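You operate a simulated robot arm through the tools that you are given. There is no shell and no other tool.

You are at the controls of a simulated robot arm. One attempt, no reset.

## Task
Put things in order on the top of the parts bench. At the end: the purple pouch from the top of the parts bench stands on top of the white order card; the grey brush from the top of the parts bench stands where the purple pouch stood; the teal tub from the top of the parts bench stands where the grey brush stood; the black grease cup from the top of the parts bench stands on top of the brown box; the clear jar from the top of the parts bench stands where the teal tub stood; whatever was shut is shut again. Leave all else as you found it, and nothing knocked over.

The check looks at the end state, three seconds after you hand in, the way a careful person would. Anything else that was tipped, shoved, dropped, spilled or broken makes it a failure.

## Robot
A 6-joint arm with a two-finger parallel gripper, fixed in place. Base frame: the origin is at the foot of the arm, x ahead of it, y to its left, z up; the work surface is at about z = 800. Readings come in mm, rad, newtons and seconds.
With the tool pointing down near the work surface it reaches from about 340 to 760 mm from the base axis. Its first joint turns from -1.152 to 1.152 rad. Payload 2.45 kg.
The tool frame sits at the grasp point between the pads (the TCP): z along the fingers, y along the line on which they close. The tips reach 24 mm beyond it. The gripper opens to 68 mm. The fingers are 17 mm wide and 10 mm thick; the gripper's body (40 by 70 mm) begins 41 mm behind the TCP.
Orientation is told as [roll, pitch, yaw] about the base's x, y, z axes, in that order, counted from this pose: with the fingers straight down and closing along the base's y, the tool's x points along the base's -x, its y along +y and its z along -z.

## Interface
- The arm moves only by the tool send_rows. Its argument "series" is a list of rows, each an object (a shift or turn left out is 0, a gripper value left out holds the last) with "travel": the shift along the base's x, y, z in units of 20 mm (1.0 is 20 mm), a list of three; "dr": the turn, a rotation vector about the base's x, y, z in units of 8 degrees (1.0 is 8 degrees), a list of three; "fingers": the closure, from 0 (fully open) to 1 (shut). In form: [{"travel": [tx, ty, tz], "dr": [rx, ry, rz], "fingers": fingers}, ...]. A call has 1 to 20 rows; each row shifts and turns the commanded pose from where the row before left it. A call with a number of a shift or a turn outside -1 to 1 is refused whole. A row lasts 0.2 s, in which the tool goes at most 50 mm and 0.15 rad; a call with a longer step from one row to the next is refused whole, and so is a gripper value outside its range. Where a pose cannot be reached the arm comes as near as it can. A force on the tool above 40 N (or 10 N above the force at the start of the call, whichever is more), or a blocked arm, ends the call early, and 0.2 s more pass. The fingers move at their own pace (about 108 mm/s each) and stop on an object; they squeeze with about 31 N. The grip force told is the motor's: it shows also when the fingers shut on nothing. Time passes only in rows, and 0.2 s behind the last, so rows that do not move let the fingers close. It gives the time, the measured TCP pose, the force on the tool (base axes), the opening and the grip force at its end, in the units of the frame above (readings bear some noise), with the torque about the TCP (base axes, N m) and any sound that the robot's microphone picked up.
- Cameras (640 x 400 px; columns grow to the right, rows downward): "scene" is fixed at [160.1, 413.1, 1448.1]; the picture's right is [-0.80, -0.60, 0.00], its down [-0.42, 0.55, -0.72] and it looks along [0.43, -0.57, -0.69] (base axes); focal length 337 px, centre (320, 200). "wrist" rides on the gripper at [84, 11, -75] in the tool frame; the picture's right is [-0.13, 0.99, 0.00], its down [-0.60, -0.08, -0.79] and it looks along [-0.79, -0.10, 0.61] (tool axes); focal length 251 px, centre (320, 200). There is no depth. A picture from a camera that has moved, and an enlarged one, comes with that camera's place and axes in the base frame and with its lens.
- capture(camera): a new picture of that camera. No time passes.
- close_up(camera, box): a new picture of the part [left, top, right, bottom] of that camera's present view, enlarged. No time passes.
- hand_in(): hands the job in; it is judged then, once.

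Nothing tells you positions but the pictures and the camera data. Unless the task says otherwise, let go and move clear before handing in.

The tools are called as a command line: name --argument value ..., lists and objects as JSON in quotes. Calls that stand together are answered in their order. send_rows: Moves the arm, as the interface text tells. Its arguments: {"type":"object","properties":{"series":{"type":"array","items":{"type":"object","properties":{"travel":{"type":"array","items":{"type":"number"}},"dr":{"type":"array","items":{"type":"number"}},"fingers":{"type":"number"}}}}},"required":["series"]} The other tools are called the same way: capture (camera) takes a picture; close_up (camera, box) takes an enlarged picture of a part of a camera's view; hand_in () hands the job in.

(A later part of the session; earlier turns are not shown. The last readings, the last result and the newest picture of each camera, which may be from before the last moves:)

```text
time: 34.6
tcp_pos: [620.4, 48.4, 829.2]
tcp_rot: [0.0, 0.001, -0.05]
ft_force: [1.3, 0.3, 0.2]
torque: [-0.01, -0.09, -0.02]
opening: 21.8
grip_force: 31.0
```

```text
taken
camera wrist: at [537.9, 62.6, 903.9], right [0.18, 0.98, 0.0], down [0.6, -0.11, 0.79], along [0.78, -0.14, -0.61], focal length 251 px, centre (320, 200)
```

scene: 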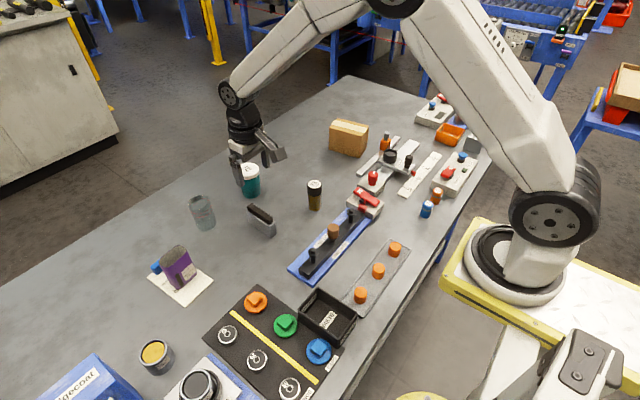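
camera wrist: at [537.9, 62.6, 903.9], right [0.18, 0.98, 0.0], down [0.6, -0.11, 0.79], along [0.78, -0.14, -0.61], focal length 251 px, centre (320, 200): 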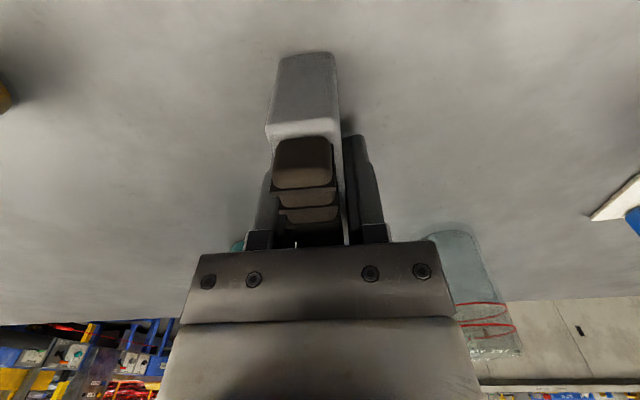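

The brush is gripped at 21.8 mm. Lifting it and carrying it to the pouch's old spot at (698.5, -230).

send_rows --series '[{"travel": [0, 0, 0.3]}, {"travel": [0, 0, 0.75]}, {"travel": [0, 0, 1]}, {"travel": [0, 0, 1]}, {"travel": [0, 0, 1]}, {"travel": [0, 0, 1]}, {"travel": [0, 0, 1]}, {"travel": [0, -0.6, 0.5]}, {"travel": [0.25, -1, 0]}, {"travel": [0.3, -1, 0]}, {"travel": [0.3, -1, 0]}, {"travel": [0.3, -1, 0]}, {"travel": [0.3, -1, 0]}, {"travel": [0.3, -1, 0]}, {"travel": [0.3, -1, 0]}, {"travel": [0.3, -1, 0]}, {"travel": [0.3, -1, 0]}, {"travel": [0.3, -1, 0]}, {"travel": [0.3, -1, 0]}]'

capture --camera "wrist"

capture --camera "scene"

```text
time: 38.6
tcp_pos: [685.8, -183.5, 959.2]
tcp_rot: [0.001, -0.001, -0.047]
ft_force: [-0.1, 0.5, -1.4]
torque: [0.04, -0.01, 0.0]
opening: 21.6
grip_force: 30.9
```

```text
taken
camera wrist: at [603.1, -170.2, 1034.7], right [0.18, 0.98, 0.0], down [0.6, -0.11, 0.79], along [0.78, -0.14, -0.61], focal length 251 px, centre (320, 200)
```

wrist: 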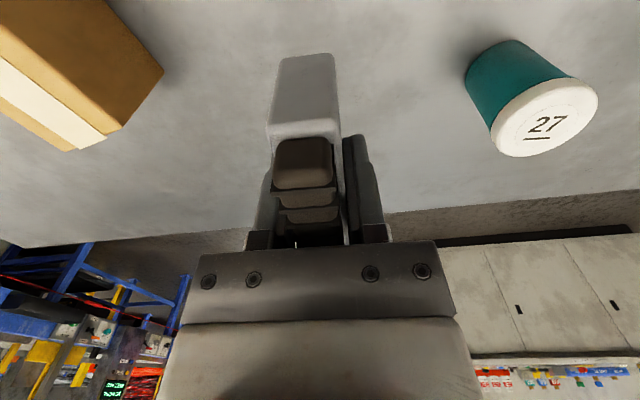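

```text
taken
```

scene: 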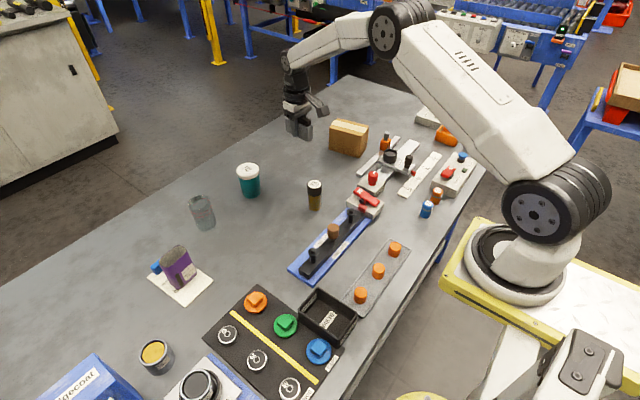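

The brush hangs straight. I'll move the remaining few centimetres over the spot and lower it.

send_rows --series '[{"travel": [0.3, -0.9, 0]}, {"travel": [0.25, -0.9, 0]}, {"travel": [0.1, -0.51, 0]}, {"travel": [0, 0, -1]}, {"travel": [0, 0, -1]}, {"travel": [0, 0, -1]}, {"travel": [0, 0, -1]}, {"travel": [0, 0, -1]}, {"travel": [0, 0, -0.9]}, {}]'

capture --camera "wrist"

close_up --camera "scene" --box '[250, 90, 360, 190]'

```text
time: 40.8
tcp_pos: [699.7, -229.1, 841.3]
tcp_rot: [0.0, 0.0, -0.049]
ft_force: [0.0, 0.9, -1.4]
torque: [0.01, 0.01, 0.01]
opening: 21.5
grip_force: 30.7
```

```text
taken
camera wrist: at [616.2, -215.7, 916.8], right [0.18, 0.98, 0.0], down [0.6, -0.11, 0.79], along [0.78, -0.14, -0.61], focal length 251 px, centre (320, 200)
```

wrist: 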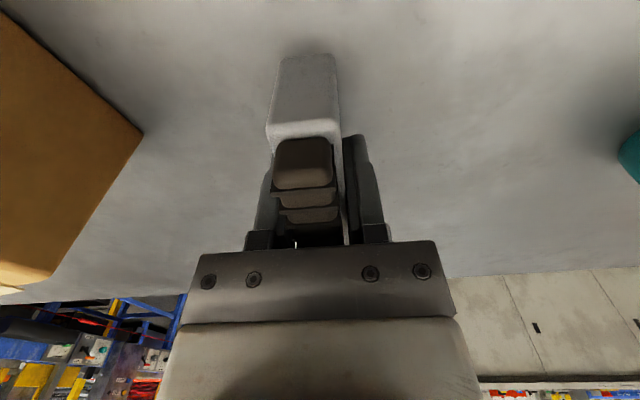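

```text
4.00 times, centred on (305, 140) of scene
camera zoom: at [160.1, 413.1, 1448.1], right [-0.8, -0.6, 0.0], down [-0.42, 0.55, -0.72], along [0.43, -0.57, -0.69], focal length 1348 px, centre (380, 440)
```

zoom: 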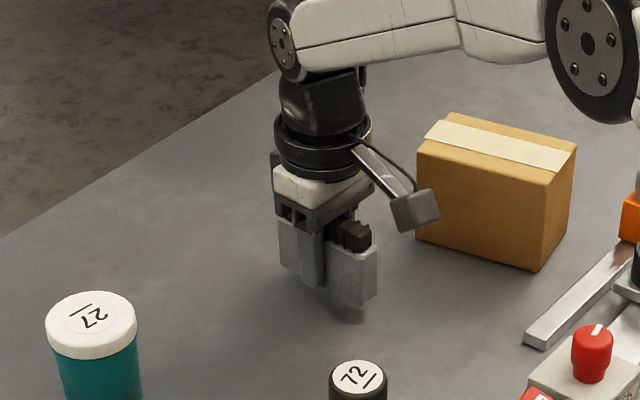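

Now the last millimetres down in small steps until contact.

send_rows --series '[{"travel": [0, 0, -0.2]}, {"travel": [0, 0, -0.15]}, {"travel": [0, 0, -0.1]}, {"travel": [0, 0, -0.05]}, {}]'

```text
time: 42.0
tcp_pos: [698.7, -229.2, 831.4]
tcp_rot: [0.0, 0.0, -0.049]
ft_force: [0.0, 0.3, -1.3]
torque: [-0.02, 0.03, 0.01]
opening: 21.5
grip_force: 31.4
```

send_rows --series '[{"travel": [0, 0, -0.05]}, {"travel": [0, 0, -0.04]}, {}]'

```text
time: 42.8
tcp_pos: [698.2, -230.2, 831.0]
tcp_rot: [0.0, -0.001, -0.048]
ft_force: [0.4, -0.5, -0.1]
torque: [0.0, -0.01, -0.02]
opening: 21.6
grip_force: 30.9
```

send_rows --series '[{"travel": [0, 0, -0.03]}, {}]'

```text
time: 43.4
tcp_pos: [698.9, -229.7, 829.7]
tcp_rot: [0.002, 0.0, -0.049]
ft_force: [-0.4, 0.1, -0.7]
torque: [-0.01, 0.04, -0.02]
opening: 21.6
grip_force: 30.9
```

send_rows --series '[{"travel": [0, 0, -0.04]}, {}]'

```text
time: 44.0
tcp_pos: [699.5, -229.2, 828.3]
tcp_rot: [0.001, -0.001, -0.049]
ft_force: [-1.0, 0.2, 1.6]
torque: [-0.01, 0.0, 0.02]
opening: 21.8
grip_force: 31.2
```

Contact begins (1.6 N upward). Releasing and checking.

send_rows --series '[{"fingers": 0}, {}, {}]'

capture --camera "wrist"

```text
time: 44.8
tcp_pos: [698.5, -229.8, 829.1]
tcp_rot: [0.0, -0.001, -0.049]
ft_force: [0.6, -0.4, -0.6]
torque: [-0.03, 0.0, 0.0]
opening: 68.1
grip_force: 0.0
```

```text
taken
camera wrist: at [615.9, -215.3, 903.5], right [0.18, 0.98, 0.0], down [0.6, -0.11, 0.79], along [0.78, -0.14, -0.61], focal length 251 px, centre (320, 200)
```

wrist: 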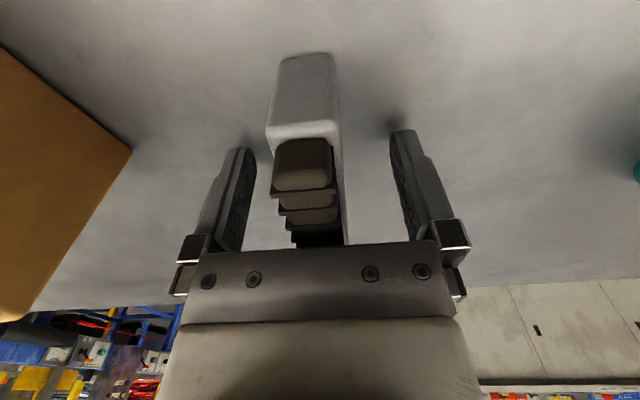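

The brush stands at the pouch's old spot. I'll rise and go over the teal tub next.

send_rows --series '[{"travel": [0, 0, 0.5]}, {"travel": [0, 0, 1]}, {"travel": [0, 0, 1]}, {"travel": [0, 0, 1]}, {"travel": [0, 0, 1]}, {"travel": [0, 0, 1]}, {"travel": [0, 0, 1]}, {"travel": [0, 0, 1]}, {"travel": [0, 0, 1]}, {"travel": [0.18, 1, 0], "dr": [0, 0, 0.34]}, {"travel": [0.18, 1, 0]}, {"travel": [0.18, 1, 0]}, {"travel": [0.18, 1, 0]}, {"travel": [0.18, 1, 0]}, {"travel": [0.18, 1, 0]}, {"travel": [0.18, 1, 0]}, {"travel": [0.18, 1, 0]}, {"travel": [0.18, 1, 0]}, {"travel": [0.18, 1, 0]}]'

capture --camera "wrist"

capture --camera "scene"

```text
time: 48.8
tcp_pos: [733.9, -27.8, 999.3]
tcp_rot: [0.0, 0.001, 0.001]
ft_force: [-0.2, -0.4, -0.1]
torque: [-0.03, 0.02, 0.01]
opening: 68.0
grip_force: 0.0
```

```text
taken
camera wrist: at [651.1, -18.9, 1073.3], right [0.13, 0.99, 0.0], down [0.6, -0.08, 0.79], along [0.79, -0.1, -0.61], focal length 251 px, centre (320, 200)
```

wrist: 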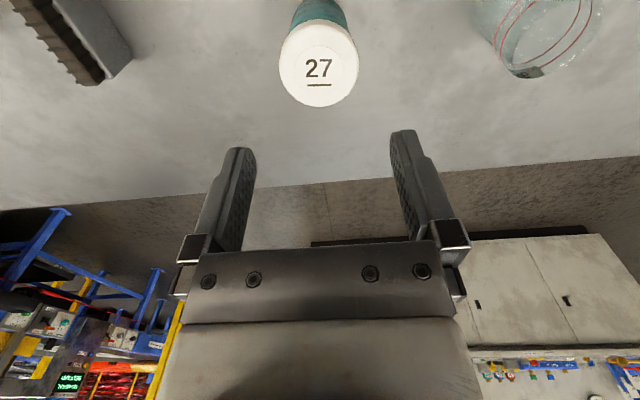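

```text
taken
```

scene: 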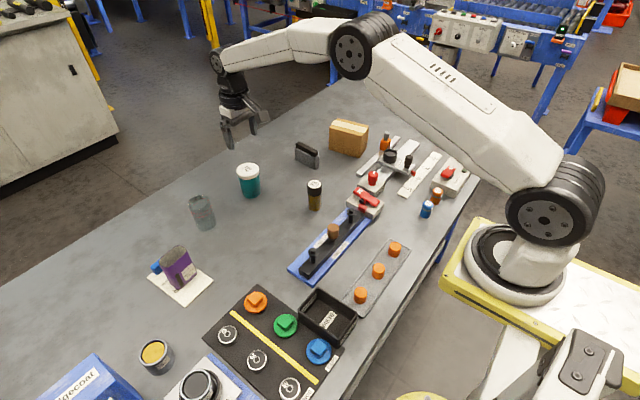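

The tub is below with its lid nearly centred between the fingers. I'll measure it from both cameras.

close_up --camera "wrist" --box '[250, 0, 400, 115]'

close_up --camera "scene" --box '[220, 145, 280, 210]'

close_up --camera "scene" --box '[175, 180, 235, 245]'

```text
3.48 times, centred on (325, 58) of wrist
camera zoom: at [651.1, -18.9, 1073.3], right [0.13, 0.99, 0.0], down [0.6, -0.08, 0.79], along [0.79, -0.1, -0.61], focal length 875 px, centre (303, 696)
```

zoom: 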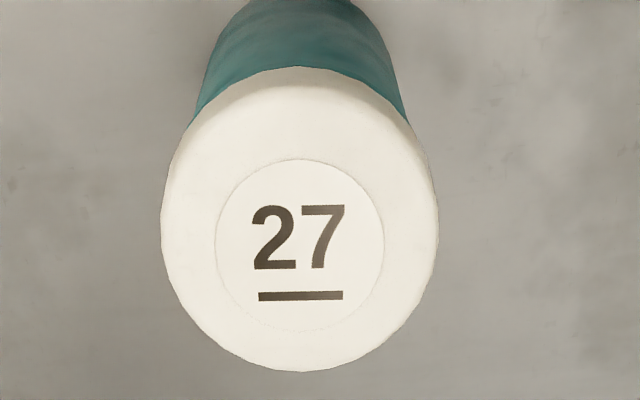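

```text
6.15 times, centred on (250, 178) of scene
camera zoom: at [160.1, 413.1, 1448.0], right [-0.8, -0.6, 0.0], down [-0.42, 0.55, -0.72], along [0.43, -0.57, -0.69], focal length 2074 px, centre (751, 338)
```

zoom: 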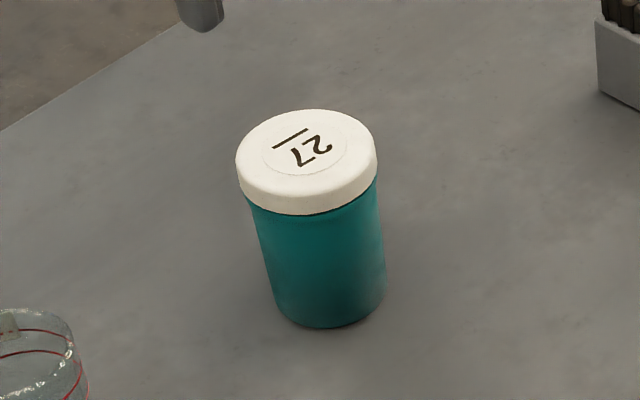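

```text
6.15 times, centred on (205, 212) of scene
camera zoom: at [160.1, 413.1, 1448.0], right [-0.8, -0.6, 0.0], down [-0.42, 0.55, -0.72], along [0.43, -0.57, -0.69], focal length 2074 px, centre (1028, 123)
```

zoom: 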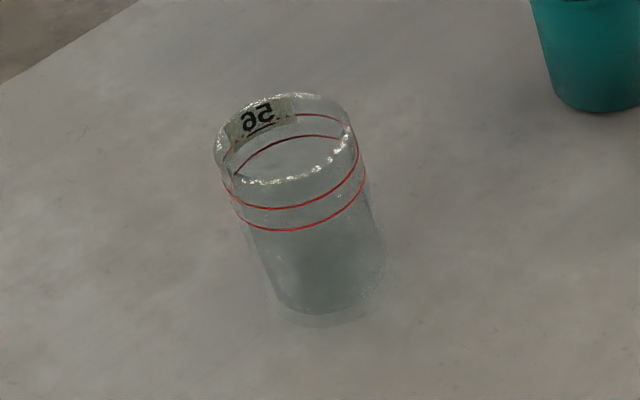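

The tub is centred near (740, -30.5), with a lid about 60 mm across whose top is near z 882. Clearance in the gripper is about 4 mm per side, so I'll align, come down to just above the lid and check centring.

send_rows --series '[{"travel": [0.325, -0.12, -0.5]}, {"travel": [0, 0, -1]}, {"travel": [0, 0, -1]}, {"travel": [0, 0, -1]}, {"travel": [0, 0, -0.6]}, {}]'

capture --camera "wrist"

close_up --camera "scene" --box '[200, 110, 300, 210]'

```text
time: 50.2
tcp_pos: [741.4, -31.5, 917.9]
tcp_rot: [-0.001, -0.002, 0.0]
ft_force: [0.2, 0.4, -0.2]
torque: [-0.02, -0.02, 0.0]
opening: 67.8
grip_force: 0.1
```

```text
taken
camera wrist: at [657.4, -22.4, 991.8], right [0.13, 0.99, 0.0], down [0.6, -0.08, 0.79], along [0.79, -0.1, -0.61], focal length 251 px, centre (320, 200)
```

wrist: 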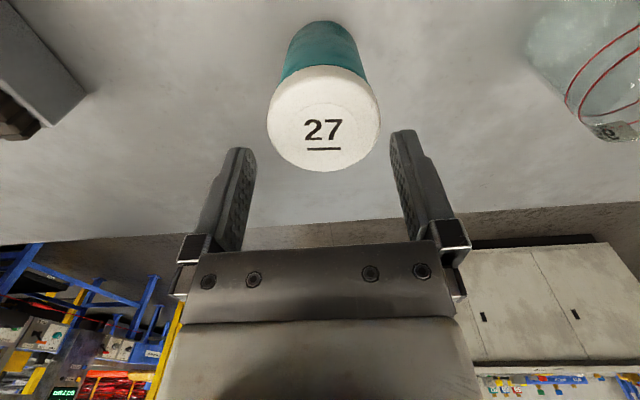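

```text
4.00 times, centred on (250, 160) of scene
camera zoom: at [160.1, 413.1, 1448.1], right [-0.8, -0.6, 0.0], down [-0.42, 0.55, -0.72], along [0.43, -0.57, -0.69], focal length 1348 px, centre (600, 360)
```

zoom: 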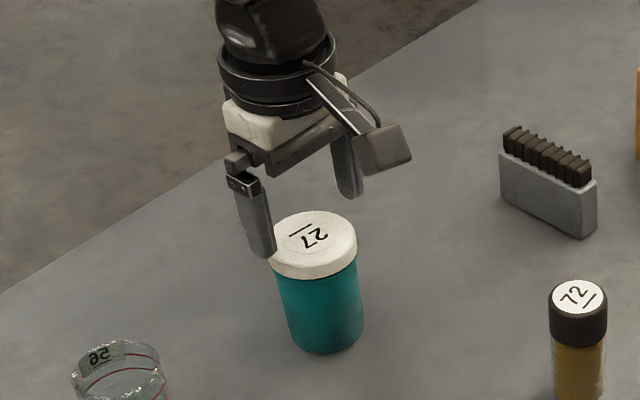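

close_up --camera "wrist" --box '[190, 20, 450, 240]'

```text
1.82 times, centred on (320, 130) of wrist
camera zoom: at [657.4, -22.4, 991.8], right [0.13, 0.99, 0.0], down [0.6, -0.08, 0.79], along [0.79, -0.1, -0.61], focal length 457 px, centre (320, 327)
```

zoom: 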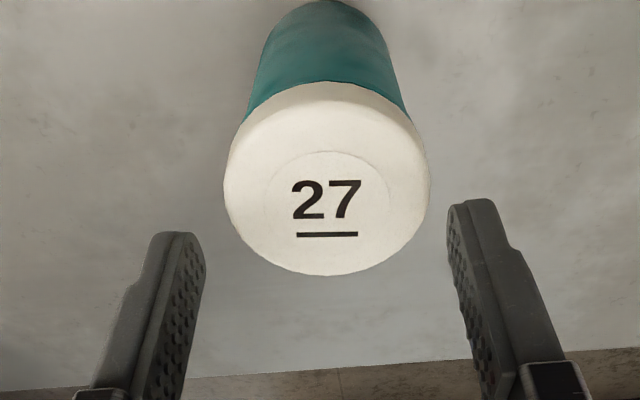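

The lid sits about 1.8 mm toward +y of the gripper axis. I'll correct that and descend past the lid top in gentle steps.

send_rows --series '[{"travel": [0, 0.085, 0]}, {"travel": [0, 0, -0.5]}, {"travel": [0, 0, -0.4]}, {}]'

capture --camera "wrist"

close_up --camera "scene" --box '[220, 130, 280, 210]'

```text
time: 51.2
tcp_pos: [739.7, -30.7, 898.6]
tcp_rot: [0.0, -0.001, 0.0]
ft_force: [-0.5, -0.3, 0.6]
torque: [-0.01, -0.02, -0.04]
opening: 67.9
grip_force: 0.0
```

```text
taken
camera wrist: at [657.5, -20.4, 973.9], right [0.13, 0.99, 0.0], down [0.6, -0.08, 0.79], along [0.79, -0.1, -0.61], focal length 251 px, centre (320, 200)
```

wrist: 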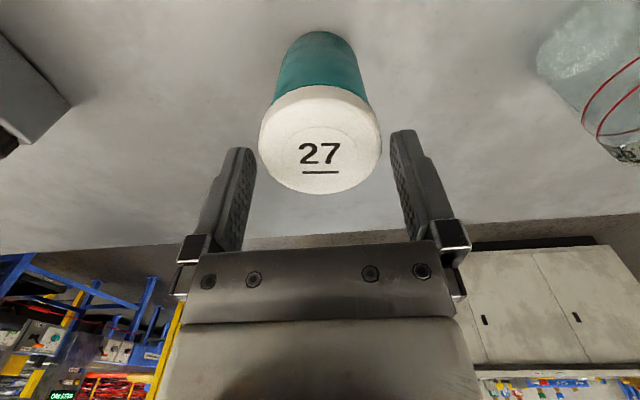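

```text
5.00 times, centred on (250, 170) of scene
camera zoom: at [160.1, 413.1, 1448.1], right [-0.8, -0.6, 0.0], down [-0.42, 0.55, -0.72], along [0.43, -0.57, -0.69], focal length 1685 px, centre (670, 350)
```

zoom: 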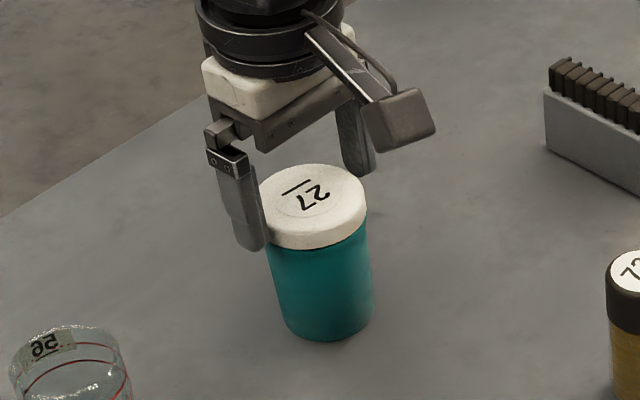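

The lid is now exactly centred. Continuing down to about z 866.

send_rows --series '[{"travel": [0, 0, -0.5]}, {"travel": [0, 0, -0.5]}, {"travel": [0, 0, -0.4]}, {"travel": [0, 0, -0.2]}, {}]'

capture --camera "wrist"

```text
time: 52.4
tcp_pos: [740.5, -29.5, 867.6]
tcp_rot: [0.001, 0.0, 0.001]
ft_force: [-0.5, 0.7, 0.6]
torque: [0.02, 0.03, 0.02]
opening: 68.0
grip_force: 0.0
```

```text
taken
camera wrist: at [658.0, -20.3, 941.5], right [0.13, 0.99, 0.0], down [0.6, -0.08, 0.79], along [0.79, -0.1, -0.61], focal length 251 px, centre (320, 200)
```

wrist: 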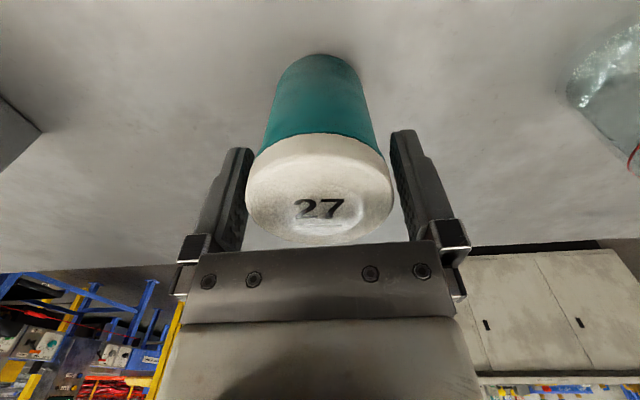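

send_rows --series '[{"fingers": 1}, {}, {}]'

send_rows --series '[{"travel": [0, 0, 0.2]}, {"travel": [0, 0, 0.3]}, {}]'

capture --camera "wrist"

close_up --camera "scene" --box '[220, 130, 280, 210]'

```text
time: 53.2
tcp_pos: [741.2, -30.7, 867.3]
tcp_rot: [0.0, 0.0, 0.0]
ft_force: [0.2, -0.1, 0.1]
torque: [-0.01, -0.03, -0.02]
opening: 58.8
grip_force: 30.9
```

```text
time: 54.0
tcp_pos: [741.5, -30.1, 875.6]
tcp_rot: [0.0, 0.0, -0.001]
ft_force: [0.6, -0.4, -2.0]
torque: [0.03, 0.02, -0.01]
opening: 59.4
grip_force: 31.2
```

```text
taken
camera wrist: at [657.7, -20.4, 951.7], right [0.13, 0.99, 0.0], down [0.6, -0.08, 0.79], along [0.79, -0.1, -0.61], focal length 251 px, centre (320, 200)
```

wrist: 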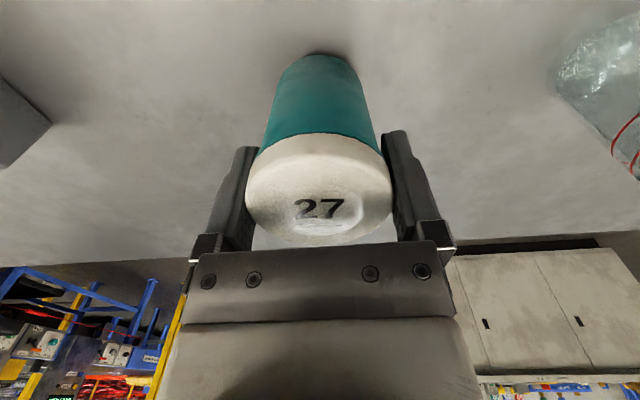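

```text
5.00 times, centred on (250, 170) of scene
camera zoom: at [160.2, 413.1, 1448.0], right [-0.8, -0.6, 0.0], down [-0.42, 0.55, -0.72], along [0.43, -0.57, -0.69], focal length 1685 px, centre (670, 350)
```

zoom: 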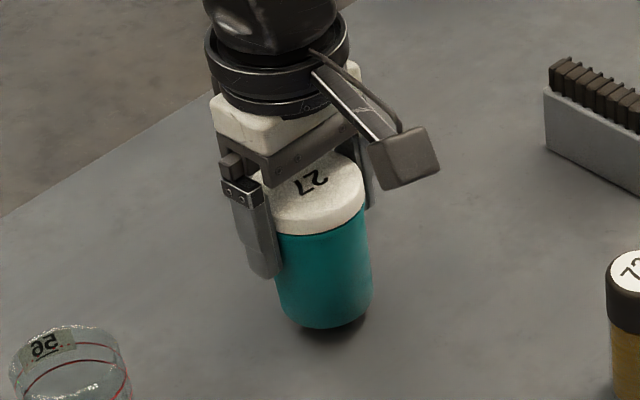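

The tub and lid come up together as one. I'll lift it clear and carry it to the brush's old spot at (620.5, 48.6).

send_rows --series '[{"travel": [0, 0, 0.5]}, {"travel": [0, 0, 1]}, {"travel": [0, 0, 1]}, {"travel": [0, 0, 1]}, {"travel": [-0.3, 0.2, 0.7]}, {"travel": [-0.7, 0.45, 0]}, {"travel": [-0.75, 0.5, 0]}, {"travel": [-0.75, 0.5, 0]}, {"travel": [-0.75, 0.5, 0]}, {"travel": [-0.75, 0.5, 0]}, {"travel": [-0.75, 0.5, 0]}, {"travel": [-0.75, 0.5, 0]}, {"travel": [-0.5, 0.29, 0]}, {}]'

capture --camera "wrist"

capture --camera "scene"

```text
time: 57.0
tcp_pos: [620.8, 49.3, 961.0]
tcp_rot: [0.001, 0.001, -0.003]
ft_force: [-0.1, -0.6, -2.2]
torque: [-0.01, 0.0, 0.03]
opening: 59.2
grip_force: 30.5
```

```text
taken
camera wrist: at [537.8, 58.4, 1035.9], right [0.13, 0.99, 0.0], down [0.6, -0.08, 0.79], along [0.79, -0.1, -0.61], focal length 251 px, centre (320, 200)
```

wrist: 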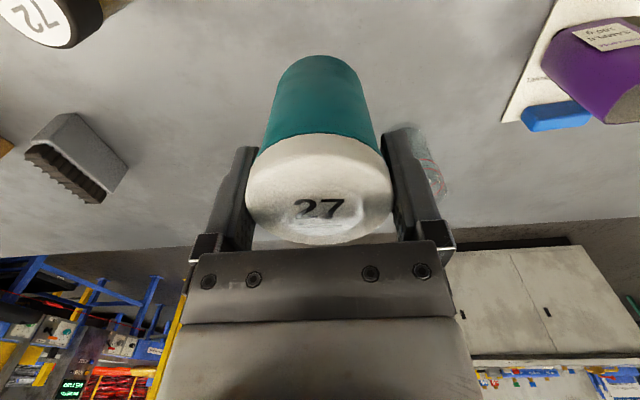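

```text
taken
```

scene: 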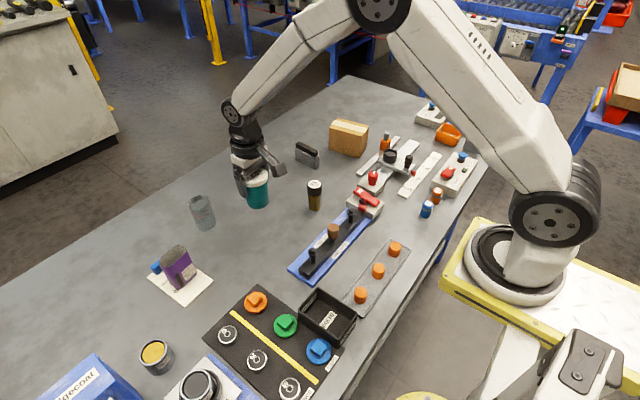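

Over the spot. Lowering, then small steps to contact.

send_rows --series '[{"travel": [0, -0.02, -1]}, {"travel": [0, 0, -1]}, {"travel": [0, 0, -1]}, {"travel": [0, 0, -0.8]}, {"travel": [0, 0, -0.4]}, {"travel": [0, 0, -0.2]}, {"travel": [0, 0, -0.1]}, {}]'

close_up --camera "scene" --box '[210, 150, 310, 250]'

```text
time: 58.8
tcp_pos: [619.3, 48.9, 870.6]
tcp_rot: [0.0, 0.001, 0.001]
ft_force: [-0.3, 0.6, -3.4]
torque: [-0.01, -0.02, 0.01]
opening: 59.1
grip_force: 30.7
```

```text
4.00 times, centred on (260, 200) of scene
camera zoom: at [160.2, 413.1, 1448.0], right [-0.8, -0.6, 0.0], down [-0.42, 0.55, -0.72], along [0.43, -0.57, -0.69], focal length 1348 px, centre (560, 200)
```

zoom: 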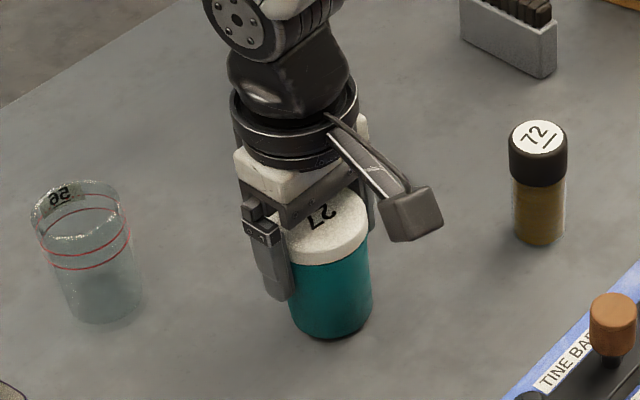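

send_rows --series '[{"travel": [0, 0, -0.05]}, {"travel": [0, 0, -0.05]}, {}]'

```text
time: 59.6
tcp_pos: [620.3, 48.9, 868.7]
tcp_rot: [0.001, -0.001, 0.0]
ft_force: [0.0, 0.1, -2.2]
torque: [-0.01, 0.0, 0.0]
opening: 59.1
grip_force: 30.7
```

send_rows --series '[{"travel": [0, 0, -0.05]}, {}]'

```text
time: 60.2
tcp_pos: [621.5, 48.5, 868.3]
tcp_rot: [-0.001, 0.001, 0.0]
ft_force: [0.1, -0.2, -2.0]
torque: [0.0, 0.03, -0.01]
opening: 59.1
grip_force: 31.1
```

send_rows --series '[{"travel": [0, 0, -0.05]}, {}]'

```text
time: 60.8
tcp_pos: [620.8, 47.5, 866.3]
tcp_rot: [0.0, 0.0, 0.002]
ft_force: [-0.3, 0.0, -2.3]
torque: [0.03, 0.03, -0.02]
opening: 59.1
grip_force: 30.7
```

send_rows --series '[{"travel": [0, 0, -0.03]}, {}]'

```text
time: 61.4
tcp_pos: [620.6, 48.2, 866.8]
tcp_rot: [-0.001, 0.0, 0.001]
ft_force: [-1.4, 0.3, 1.4]
torque: [0.04, 0.08, 0.0]
opening: 59.3
grip_force: 30.9
```

Contact (force went from -2.3 to +1.4 N). Opening and checking.

send_rows --series '[{"fingers": 0}, {}, {}]'

capture --camera "wrist"

```text
time: 62.2
tcp_pos: [620.8, 48.0, 867.0]
tcp_rot: [0.0, -0.001, 0.001]
ft_force: [-0.6, -0.7, 0.7]
torque: [-0.02, 0.0, 0.02]
opening: 68.1
grip_force: 0.0
```

```text
taken
camera wrist: at [537.7, 58.0, 941.4], right [0.13, 0.99, 0.0], down [0.6, -0.08, 0.79], along [0.79, -0.1, -0.61], focal length 251 px, centre (320, 200)
```

wrist: 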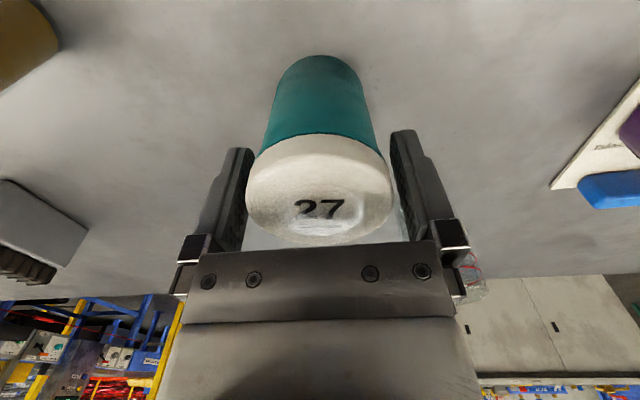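

Tub released with even gaps. I'll rise and move over the clear jar near (738, 130).

send_rows --series '[{"travel": [0, 0, 0.5]}, {"travel": [0, 0, 1]}, {"travel": [0, 0, 1]}, {"travel": [0, 0, 1]}, {"travel": [0, 0, 1]}, {"travel": [0, 0, 1]}, {"travel": [0, 0, 1]}, {"travel": [0.83, 0.586, 0.1]}, {"travel": [0.83, 0.586, 0]}, {"travel": [0.83, 0.586, 0]}, {"travel": [0.83, 0.586, 0]}, {"travel": [0.83, 0.586, 0]}, {"travel": [0.83, 0.586, 0]}, {"travel": [0.83, 0.586, 0]}, {}]'

capture --camera "wrist"

close_up --camera "wrist" --box '[250, 0, 400, 115]'

capture --camera "scene"

```text
time: 65.4
tcp_pos: [736.0, 130.1, 997.2]
tcp_rot: [0.0, 0.0, 0.0]
ft_force: [0.0, 0.3, -0.4]
torque: [0.02, -0.03, 0.02]
opening: 68.0
grip_force: 0.0
```

```text
taken
camera wrist: at [653.6, 140.4, 1072.5], right [0.13, 0.99, 0.0], down [0.6, -0.08, 0.79], along [0.79, -0.1, -0.61], focal length 251 px, centre (320, 200)
```

wrist: 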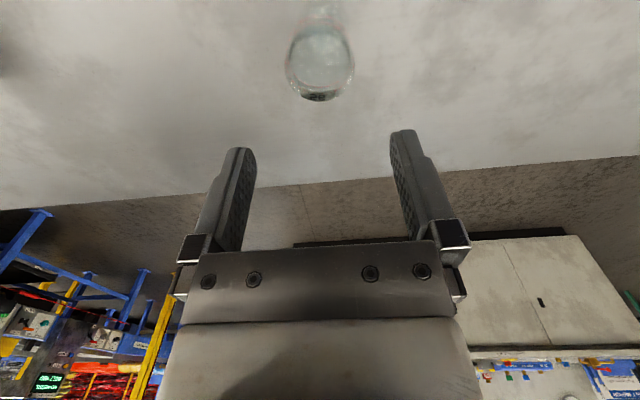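

```text
3.48 times, centred on (325, 58) of wrist
camera zoom: at [653.6, 140.4, 1072.5], right [0.13, 0.99, 0.0], down [0.6, -0.08, 0.79], along [0.79, -0.1, -0.61], focal length 875 px, centre (303, 696)
```

zoom: 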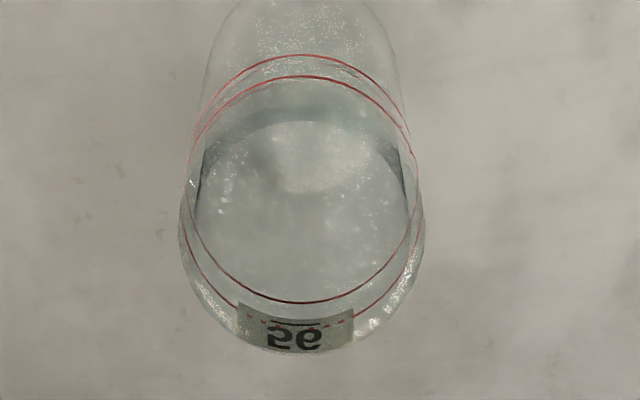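

```text
taken
```

scene: 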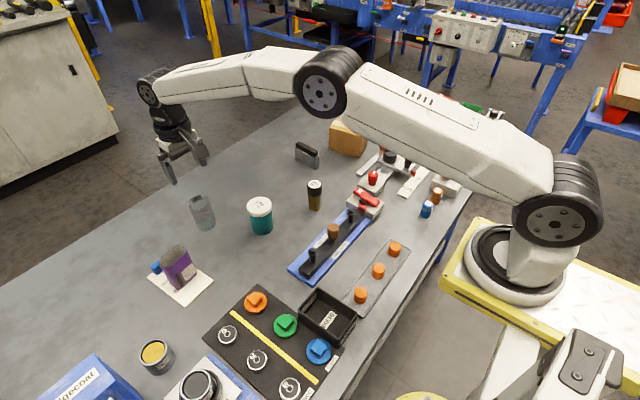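

The jar is centred on the gripper axis, about 52–55 mm wide with its rim near z 885. I'll descend to just above the rim and check.

send_rows --series '[{"travel": [0.07, 0, -0.5]}, {"travel": [0, 0, -1]}, {"travel": [0, 0, -1]}, {"travel": [0, 0, -1]}, {"travel": [0, 0, -0.5]}, {}]'

close_up --camera "wrist" --box '[190, 20, 450, 240]'

close_up --camera "scene" --box '[150, 140, 250, 240]'

```text
time: 66.8
tcp_pos: [738.3, 130.8, 916.8]
tcp_rot: [0.0, -0.002, -0.001]
ft_force: [-0.6, 1.0, -0.3]
torque: [-0.01, 0.0, -0.01]
opening: 68.1
grip_force: 0.0
```

```text
1.82 times, centred on (320, 130) of wrist
camera zoom: at [655.6, 140.1, 992.4], right [0.13, 0.99, 0.0], down [0.6, -0.08, 0.79], along [0.79, -0.1, -0.61], focal length 457 px, centre (320, 327)
```

zoom: 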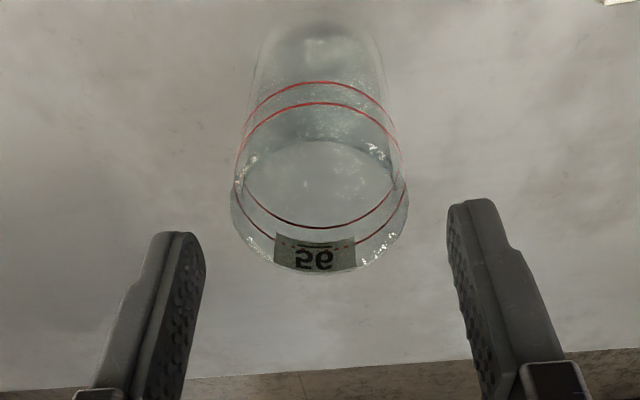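

```text
4.00 times, centred on (200, 190) of scene
camera zoom: at [160.1, 413.1, 1448.1], right [-0.8, -0.6, 0.0], down [-0.42, 0.55, -0.72], along [0.43, -0.57, -0.69], focal length 1348 px, centre (800, 240)
```

zoom: 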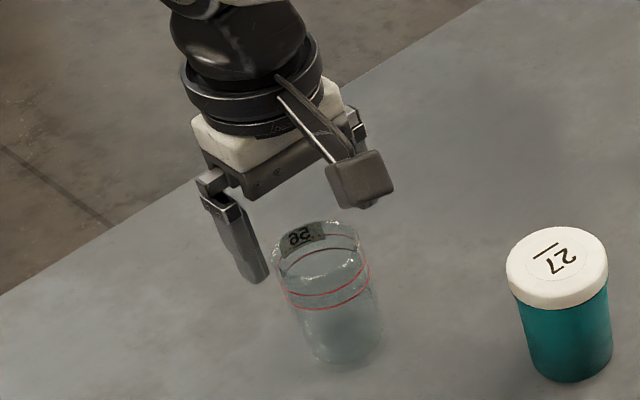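

Centred at the axis again. Descending around the jar to about z 858.

send_rows --series '[{"travel": [0, 0, -0.7]}, {"travel": [0, 0, -0.7]}, {"travel": [0, 0, -0.7]}, {"travel": [0, 0, -0.5]}, {"travel": [0, 0, -0.35]}, {}]'

capture --camera "wrist"

close_up --camera "scene" --box '[150, 140, 250, 240]'

```text
time: 68.2
tcp_pos: [739.2, 131.0, 859.8]
tcp_rot: [0.0, 0.0, 0.0]
ft_force: [0.5, -0.8, -0.1]
torque: [-0.02, -0.02, -0.03]
opening: 68.0
grip_force: 0.2
```

```text
taken
camera wrist: at [655.5, 139.6, 933.6], right [0.13, 0.99, 0.0], down [0.6, -0.08, 0.79], along [0.79, -0.1, -0.61], focal length 251 px, centre (320, 200)
```

wrist: 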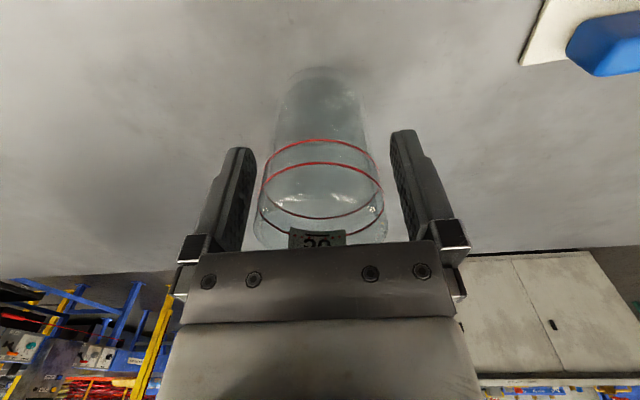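

```text
4.00 times, centred on (200, 190) of scene
camera zoom: at [160.1, 413.1, 1448.1], right [-0.8, -0.6, 0.0], down [-0.42, 0.55, -0.72], along [0.43, -0.57, -0.69], focal length 1348 px, centre (800, 240)
```

zoom: 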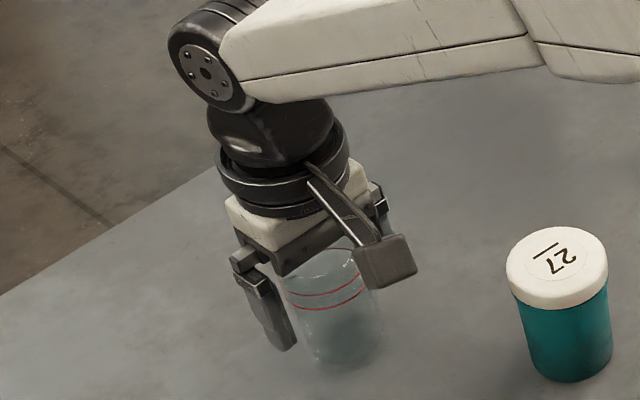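

send_rows --series '[{"fingers": 1}, {}, {}]'

send_rows --series '[{"travel": [0, 0, 0.2]}, {"travel": [0, 0, 0.3]}, {}]'

capture --camera "wrist"

close_up --camera "scene" --box '[150, 140, 250, 240]'

```text
time: 69.0
tcp_pos: [738.8, 128.9, 858.6]
tcp_rot: [0.0, 0.001, 0.001]
ft_force: [-0.1, -0.3, -0.6]
torque: [0.0, -0.01, 0.03]
opening: 50.2
grip_force: 31.0
```

```text
time: 69.8
tcp_pos: [738.3, 130.1, 869.5]
tcp_rot: [-0.001, 0.002, 0.0]
ft_force: [-0.1, 0.0, -1.4]
torque: [0.01, 0.0, -0.06]
opening: 50.3
grip_force: 31.1
```

```text
taken
camera wrist: at [655.5, 139.6, 944.7], right [0.13, 0.99, 0.0], down [0.6, -0.08, 0.79], along [0.79, -0.1, -0.61], focal length 251 px, centre (320, 200)
```

wrist: 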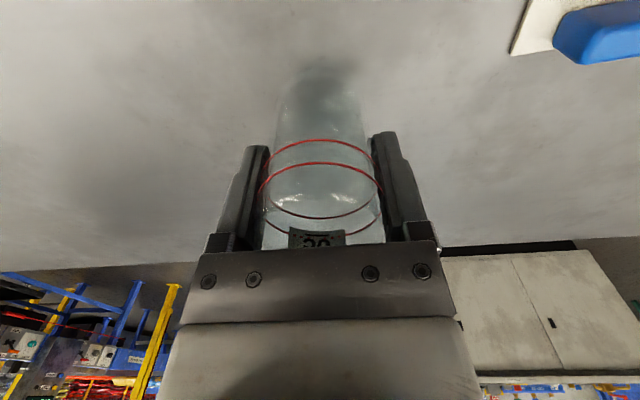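

```text
4.00 times, centred on (200, 190) of scene
camera zoom: at [160.1, 413.1, 1448.1], right [-0.8, -0.6, 0.0], down [-0.42, 0.55, -0.72], along [0.43, -0.57, -0.69], focal length 1348 px, centre (800, 240)
```

zoom: 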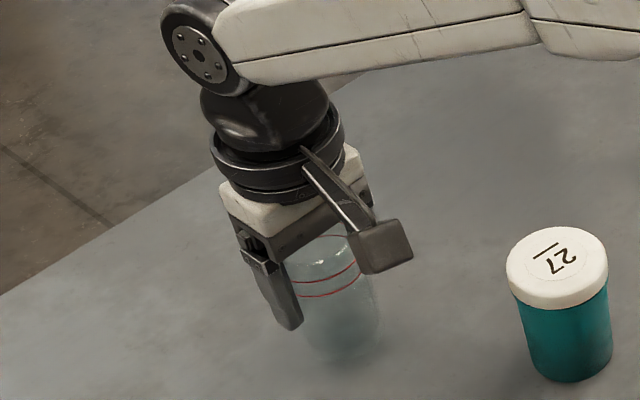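

The jar is held and level. Carrying it along to the tub's old spot at (740.5, -30).

send_rows --series '[{"travel": [0, 0, 0.6]}, {"travel": [0, 0, 0.8]}, {"travel": [0, 0, 0.6]}, {"travel": [0, -0.3, 0]}, {"travel": [0.01, -0.6, 0]}, {"travel": [0.01, -0.7, 0]}, {"travel": [0.01, -0.7, 0]}, {"travel": [0.01, -0.7, 0]}, {"travel": [0.01, -0.7, 0]}, {"travel": [0.01, -0.7, 0]}, {"travel": [0.01, -0.7, 0]}, {"travel": [0.01, -0.7, 0]}, {"travel": [0.01, -0.7, 0]}, {"travel": [0.01, -0.7, 0]}, {"travel": [0, -0.5, 0]}, {"travel": [0, -0.3, 0]}, {}]'

capture --camera "wrist"

capture --camera "scene"

```text
time: 73.4
tcp_pos: [741.1, -29.0, 908.8]
tcp_rot: [0.0, 0.001, 0.001]
ft_force: [0.3, 0.5, -1.0]
torque: [0.02, 0.01, 0.03]
opening: 50.1
grip_force: 31.5
```

```text
taken
camera wrist: at [657.2, -20.2, 984.0], right [0.13, 0.99, 0.0], down [0.6, -0.08, 0.79], along [0.79, -0.1, -0.61], focal length 251 px, centre (320, 200)
```

wrist: 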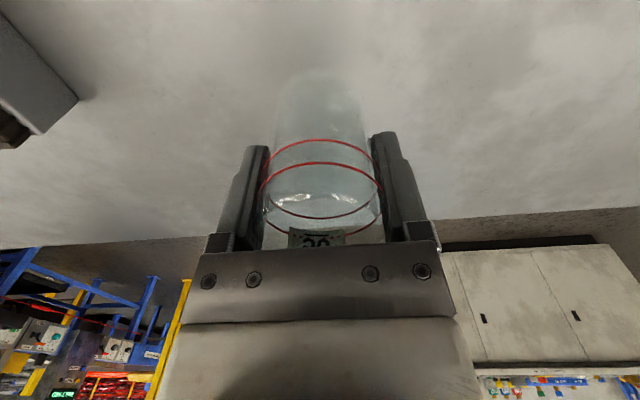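

```text
taken
```

scene: 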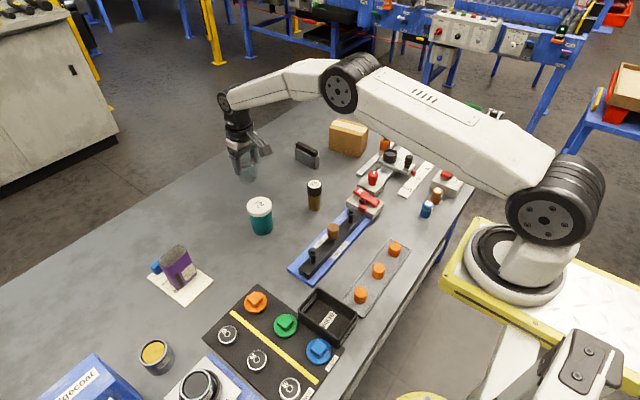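

send_rows --series '[{"travel": [0, -0.03, -0.6]}, {"travel": [0, 0, -0.7]}, {"travel": [0, 0, -0.6]}, {"travel": [0, 0, -0.3]}, {"travel": [0, 0, -0.1]}, {}]'

send_rows --series '[{"travel": [0, 0, -0.05]}, {"travel": [0, 0, -0.04]}, {}]'

```text
time: 74.8
tcp_pos: [741.2, -30.2, 863.4]
tcp_rot: [0.002, -0.001, 0.0]
ft_force: [0.6, 0.3, -0.8]
torque: [0.01, -0.03, -0.01]
opening: 50.1
grip_force: 31.0
```

```text
time: 75.6
tcp_pos: [740.0, -29.9, 861.9]
tcp_rot: [0.0, -0.001, 0.0]
ft_force: [0.1, 0.0, -0.1]
torque: [-0.02, 0.0, -0.03]
opening: 49.9
grip_force: 30.8
```

send_rows --series '[{"travel": [0, 0, -0.05]}, {"travel": [0, 0, -0.03]}, {}]'

```text
time: 76.4
tcp_pos: [740.4, -29.6, 858.7]
tcp_rot: [-0.001, 0.0, 0.0]
ft_force: [0.3, -0.4, 0.1]
torque: [0.03, -0.01, 0.04]
opening: 50.0
grip_force: 30.7
```

send_rows --series '[{"travel": [0, 0, -0.03]}, {}]'

```text
time: 77.0
tcp_pos: [740.9, -29.6, 859.9]
tcp_rot: [-0.001, -0.001, -0.001]
ft_force: [-0.2, -0.4, -0.9]
torque: [-0.02, 0.01, 0.0]
opening: 50.1
grip_force: 31.2
```

send_rows --series '[{"travel": [0, 0, -0.04]}, {}]'

close_up --camera "scene" --box '[210, 120, 280, 200]'

```text
time: 77.6
tcp_pos: [741.1, -30.1, 860.5]
tcp_rot: [-0.001, 0.0, -0.001]
ft_force: [-1.0, -0.2, 1.2]
torque: [-0.01, 0.05, -0.01]
opening: 49.8
grip_force: 30.9
```

```text
5.00 times, centred on (245, 160) of scene
camera zoom: at [160.1, 413.1, 1448.1], right [-0.8, -0.6, 0.0], down [-0.42, 0.55, -0.72], along [0.43, -0.57, -0.69], focal length 1685 px, centre (695, 400)
```

zoom: 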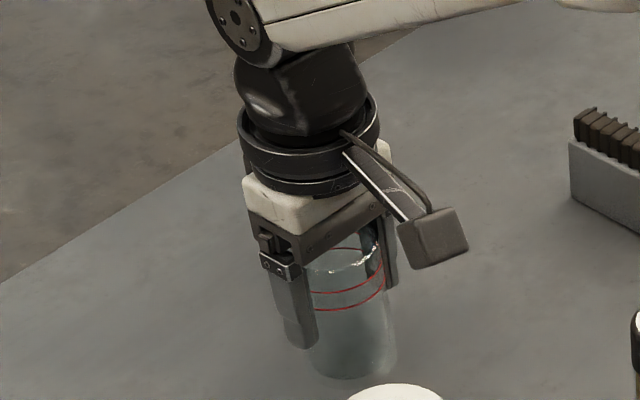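

send_rows --series '[{"travel": [0, 0, -0.02]}, {}]'

```text
time: 78.2
tcp_pos: [741.3, -29.7, 859.5]
tcp_rot: [-0.002, 0.0, 0.001]
ft_force: [-1.7, 0.6, 5.5]
torque: [0.03, 0.09, -0.01]
opening: 50.0
grip_force: 30.9
```

The jar is standing on the bench (5.5 N). Opening and checking.

send_rows --series '[{"travel": [0, 0, 0.02]}, {"fingers": 0}, {}, {}]'

capture --camera "wrist"

```text
time: 79.2
tcp_pos: [741.0, -31.4, 859.1]
tcp_rot: [0.001, -0.001, 0.0]
ft_force: [-0.9, -0.8, -0.3]
torque: [-0.01, 0.0, -0.03]
opening: 68.2
grip_force: 0.0
```

```text
taken
camera wrist: at [657.5, -20.7, 933.5], right [0.13, 0.99, 0.0], down [0.6, -0.08, 0.79], along [0.79, -0.1, -0.61], focal length 251 px, centre (320, 200)
```

wrist: 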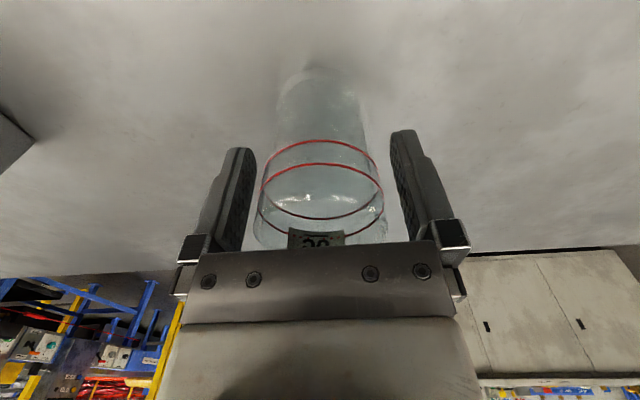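

The jar is released and upright. Now I'll rise and fly over to the bracket; triangulating from three pictures puts the black cup's top at about (485, -362, 856).

send_rows --series '[{"travel": [0, 0, 0.5]}, {"travel": [0, 0, 1]}, {"travel": [0, 0, 1]}, {"travel": [0, 0, 1]}, {"travel": [0, 0, 1]}, {"travel": [0, 0, 1]}, {"travel": [0, 0, 1]}, {"travel": [-0.2, -0.3, 0.7]}, {"travel": [-0.75, -0.97, 0]}, {"travel": [-0.75, -0.97, 0]}, {"travel": [-0.75, -0.97, 0]}, {"travel": [-0.75, -0.97, 0]}, {"travel": [-0.75, -0.97, 0]}, {"travel": [-0.75, -0.97, 0]}, {"travel": [-0.75, -0.97, 0]}, {"travel": [-0.75, -0.97, 0]}, {"travel": [-0.75, -0.97, 0]}, {"travel": [-0.75, -0.97, 0]}]'

send_rows --series '[{"travel": [-0.75, -0.97, 0]}, {"travel": [-0.75, -0.97, 0]}, {"travel": [-0.75, -0.97, 0]}, {"travel": [-0.75, -0.97, 0]}, {"travel": [-0.75, -0.97, 0]}, {"travel": [-0.75, -0.97, 0]}, {"travel": [-0.6, -0.7, 0]}, {}]'

capture --camera "wrist"

capture --camera "scene"

```text
time: 83.0
tcp_pos: [587.0, -231.9, 1002.9]
tcp_rot: [0.0, -0.002, 0.0]
ft_force: [0.3, 1.0, 0.5]
torque: [0.02, -0.01, -0.02]
opening: 68.1
grip_force: 0.0
```

```text
time: 84.8
tcp_pos: [483.6, -360.2, 1001.6]
tcp_rot: [0.002, 0.0, -0.001]
ft_force: [-0.1, 0.2, 0.0]
torque: [-0.02, 0.02, 0.0]
opening: 67.9
grip_force: 0.1
```

```text
taken
camera wrist: at [401.2, -351.3, 1077.3], right [0.13, 0.99, 0.0], down [0.6, -0.08, 0.79], along [0.79, -0.1, -0.61], focal length 251 px, centre (320, 200)
```

wrist: 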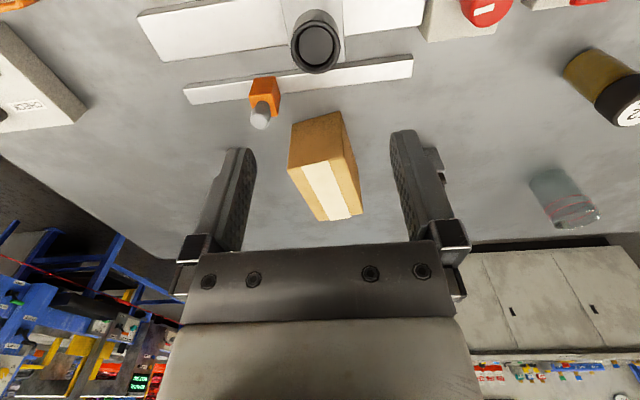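

```text
taken
```

scene: 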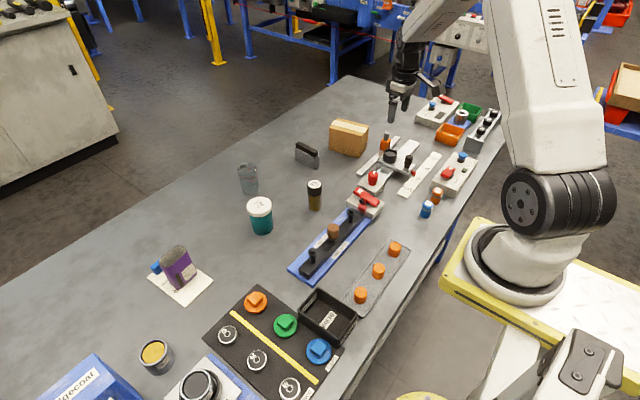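

close_up --camera "wrist" --box '[220, 0, 420, 130]'

close_up --camera "scene" --box '[350, 120, 430, 200]'

close_up --camera "scene" --box '[315, 105, 425, 175]'

```text
3.08 times, centred on (320, 65) of wrist
camera zoom: at [401.2, -351.3, 1077.3], right [0.13, 0.99, 0.0], down [0.6, -0.08, 0.79], along [0.79, -0.1, -0.61], focal length 774 px, centre (320, 615)
```

zoom: 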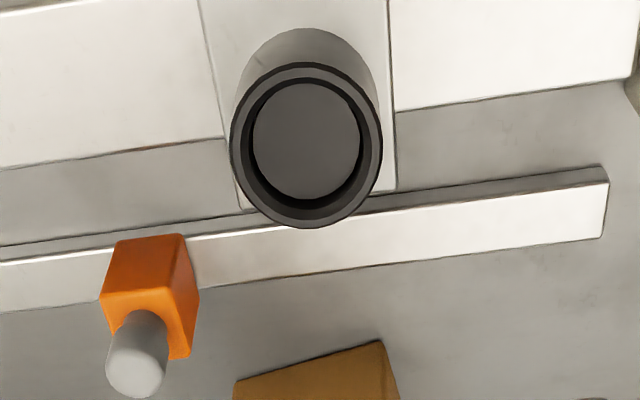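

```text
5.00 times, centred on (390, 160) of scene
camera zoom: at [160.1, 413.1, 1448.1], right [-0.8, -0.6, 0.0], down [-0.42, 0.55, -0.72], along [0.43, -0.57, -0.69], focal length 1685 px, centre (-30, 400)
```

zoom: 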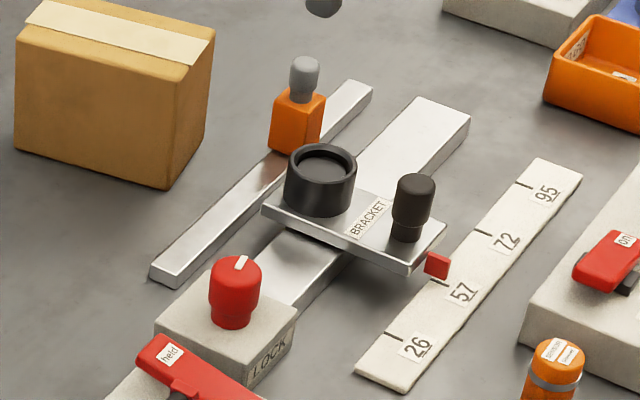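

```text
5.71 times, centred on (370, 140) of scene
camera zoom: at [160.1, 413.1, 1448.1], right [-0.8, -0.6, 0.0], down [-0.42, 0.55, -0.72], along [0.43, -0.57, -0.69], focal length 1926 px, centre (34, 543)
```

zoom: 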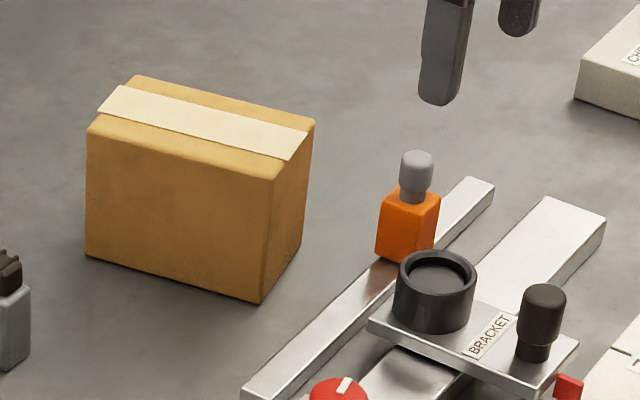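

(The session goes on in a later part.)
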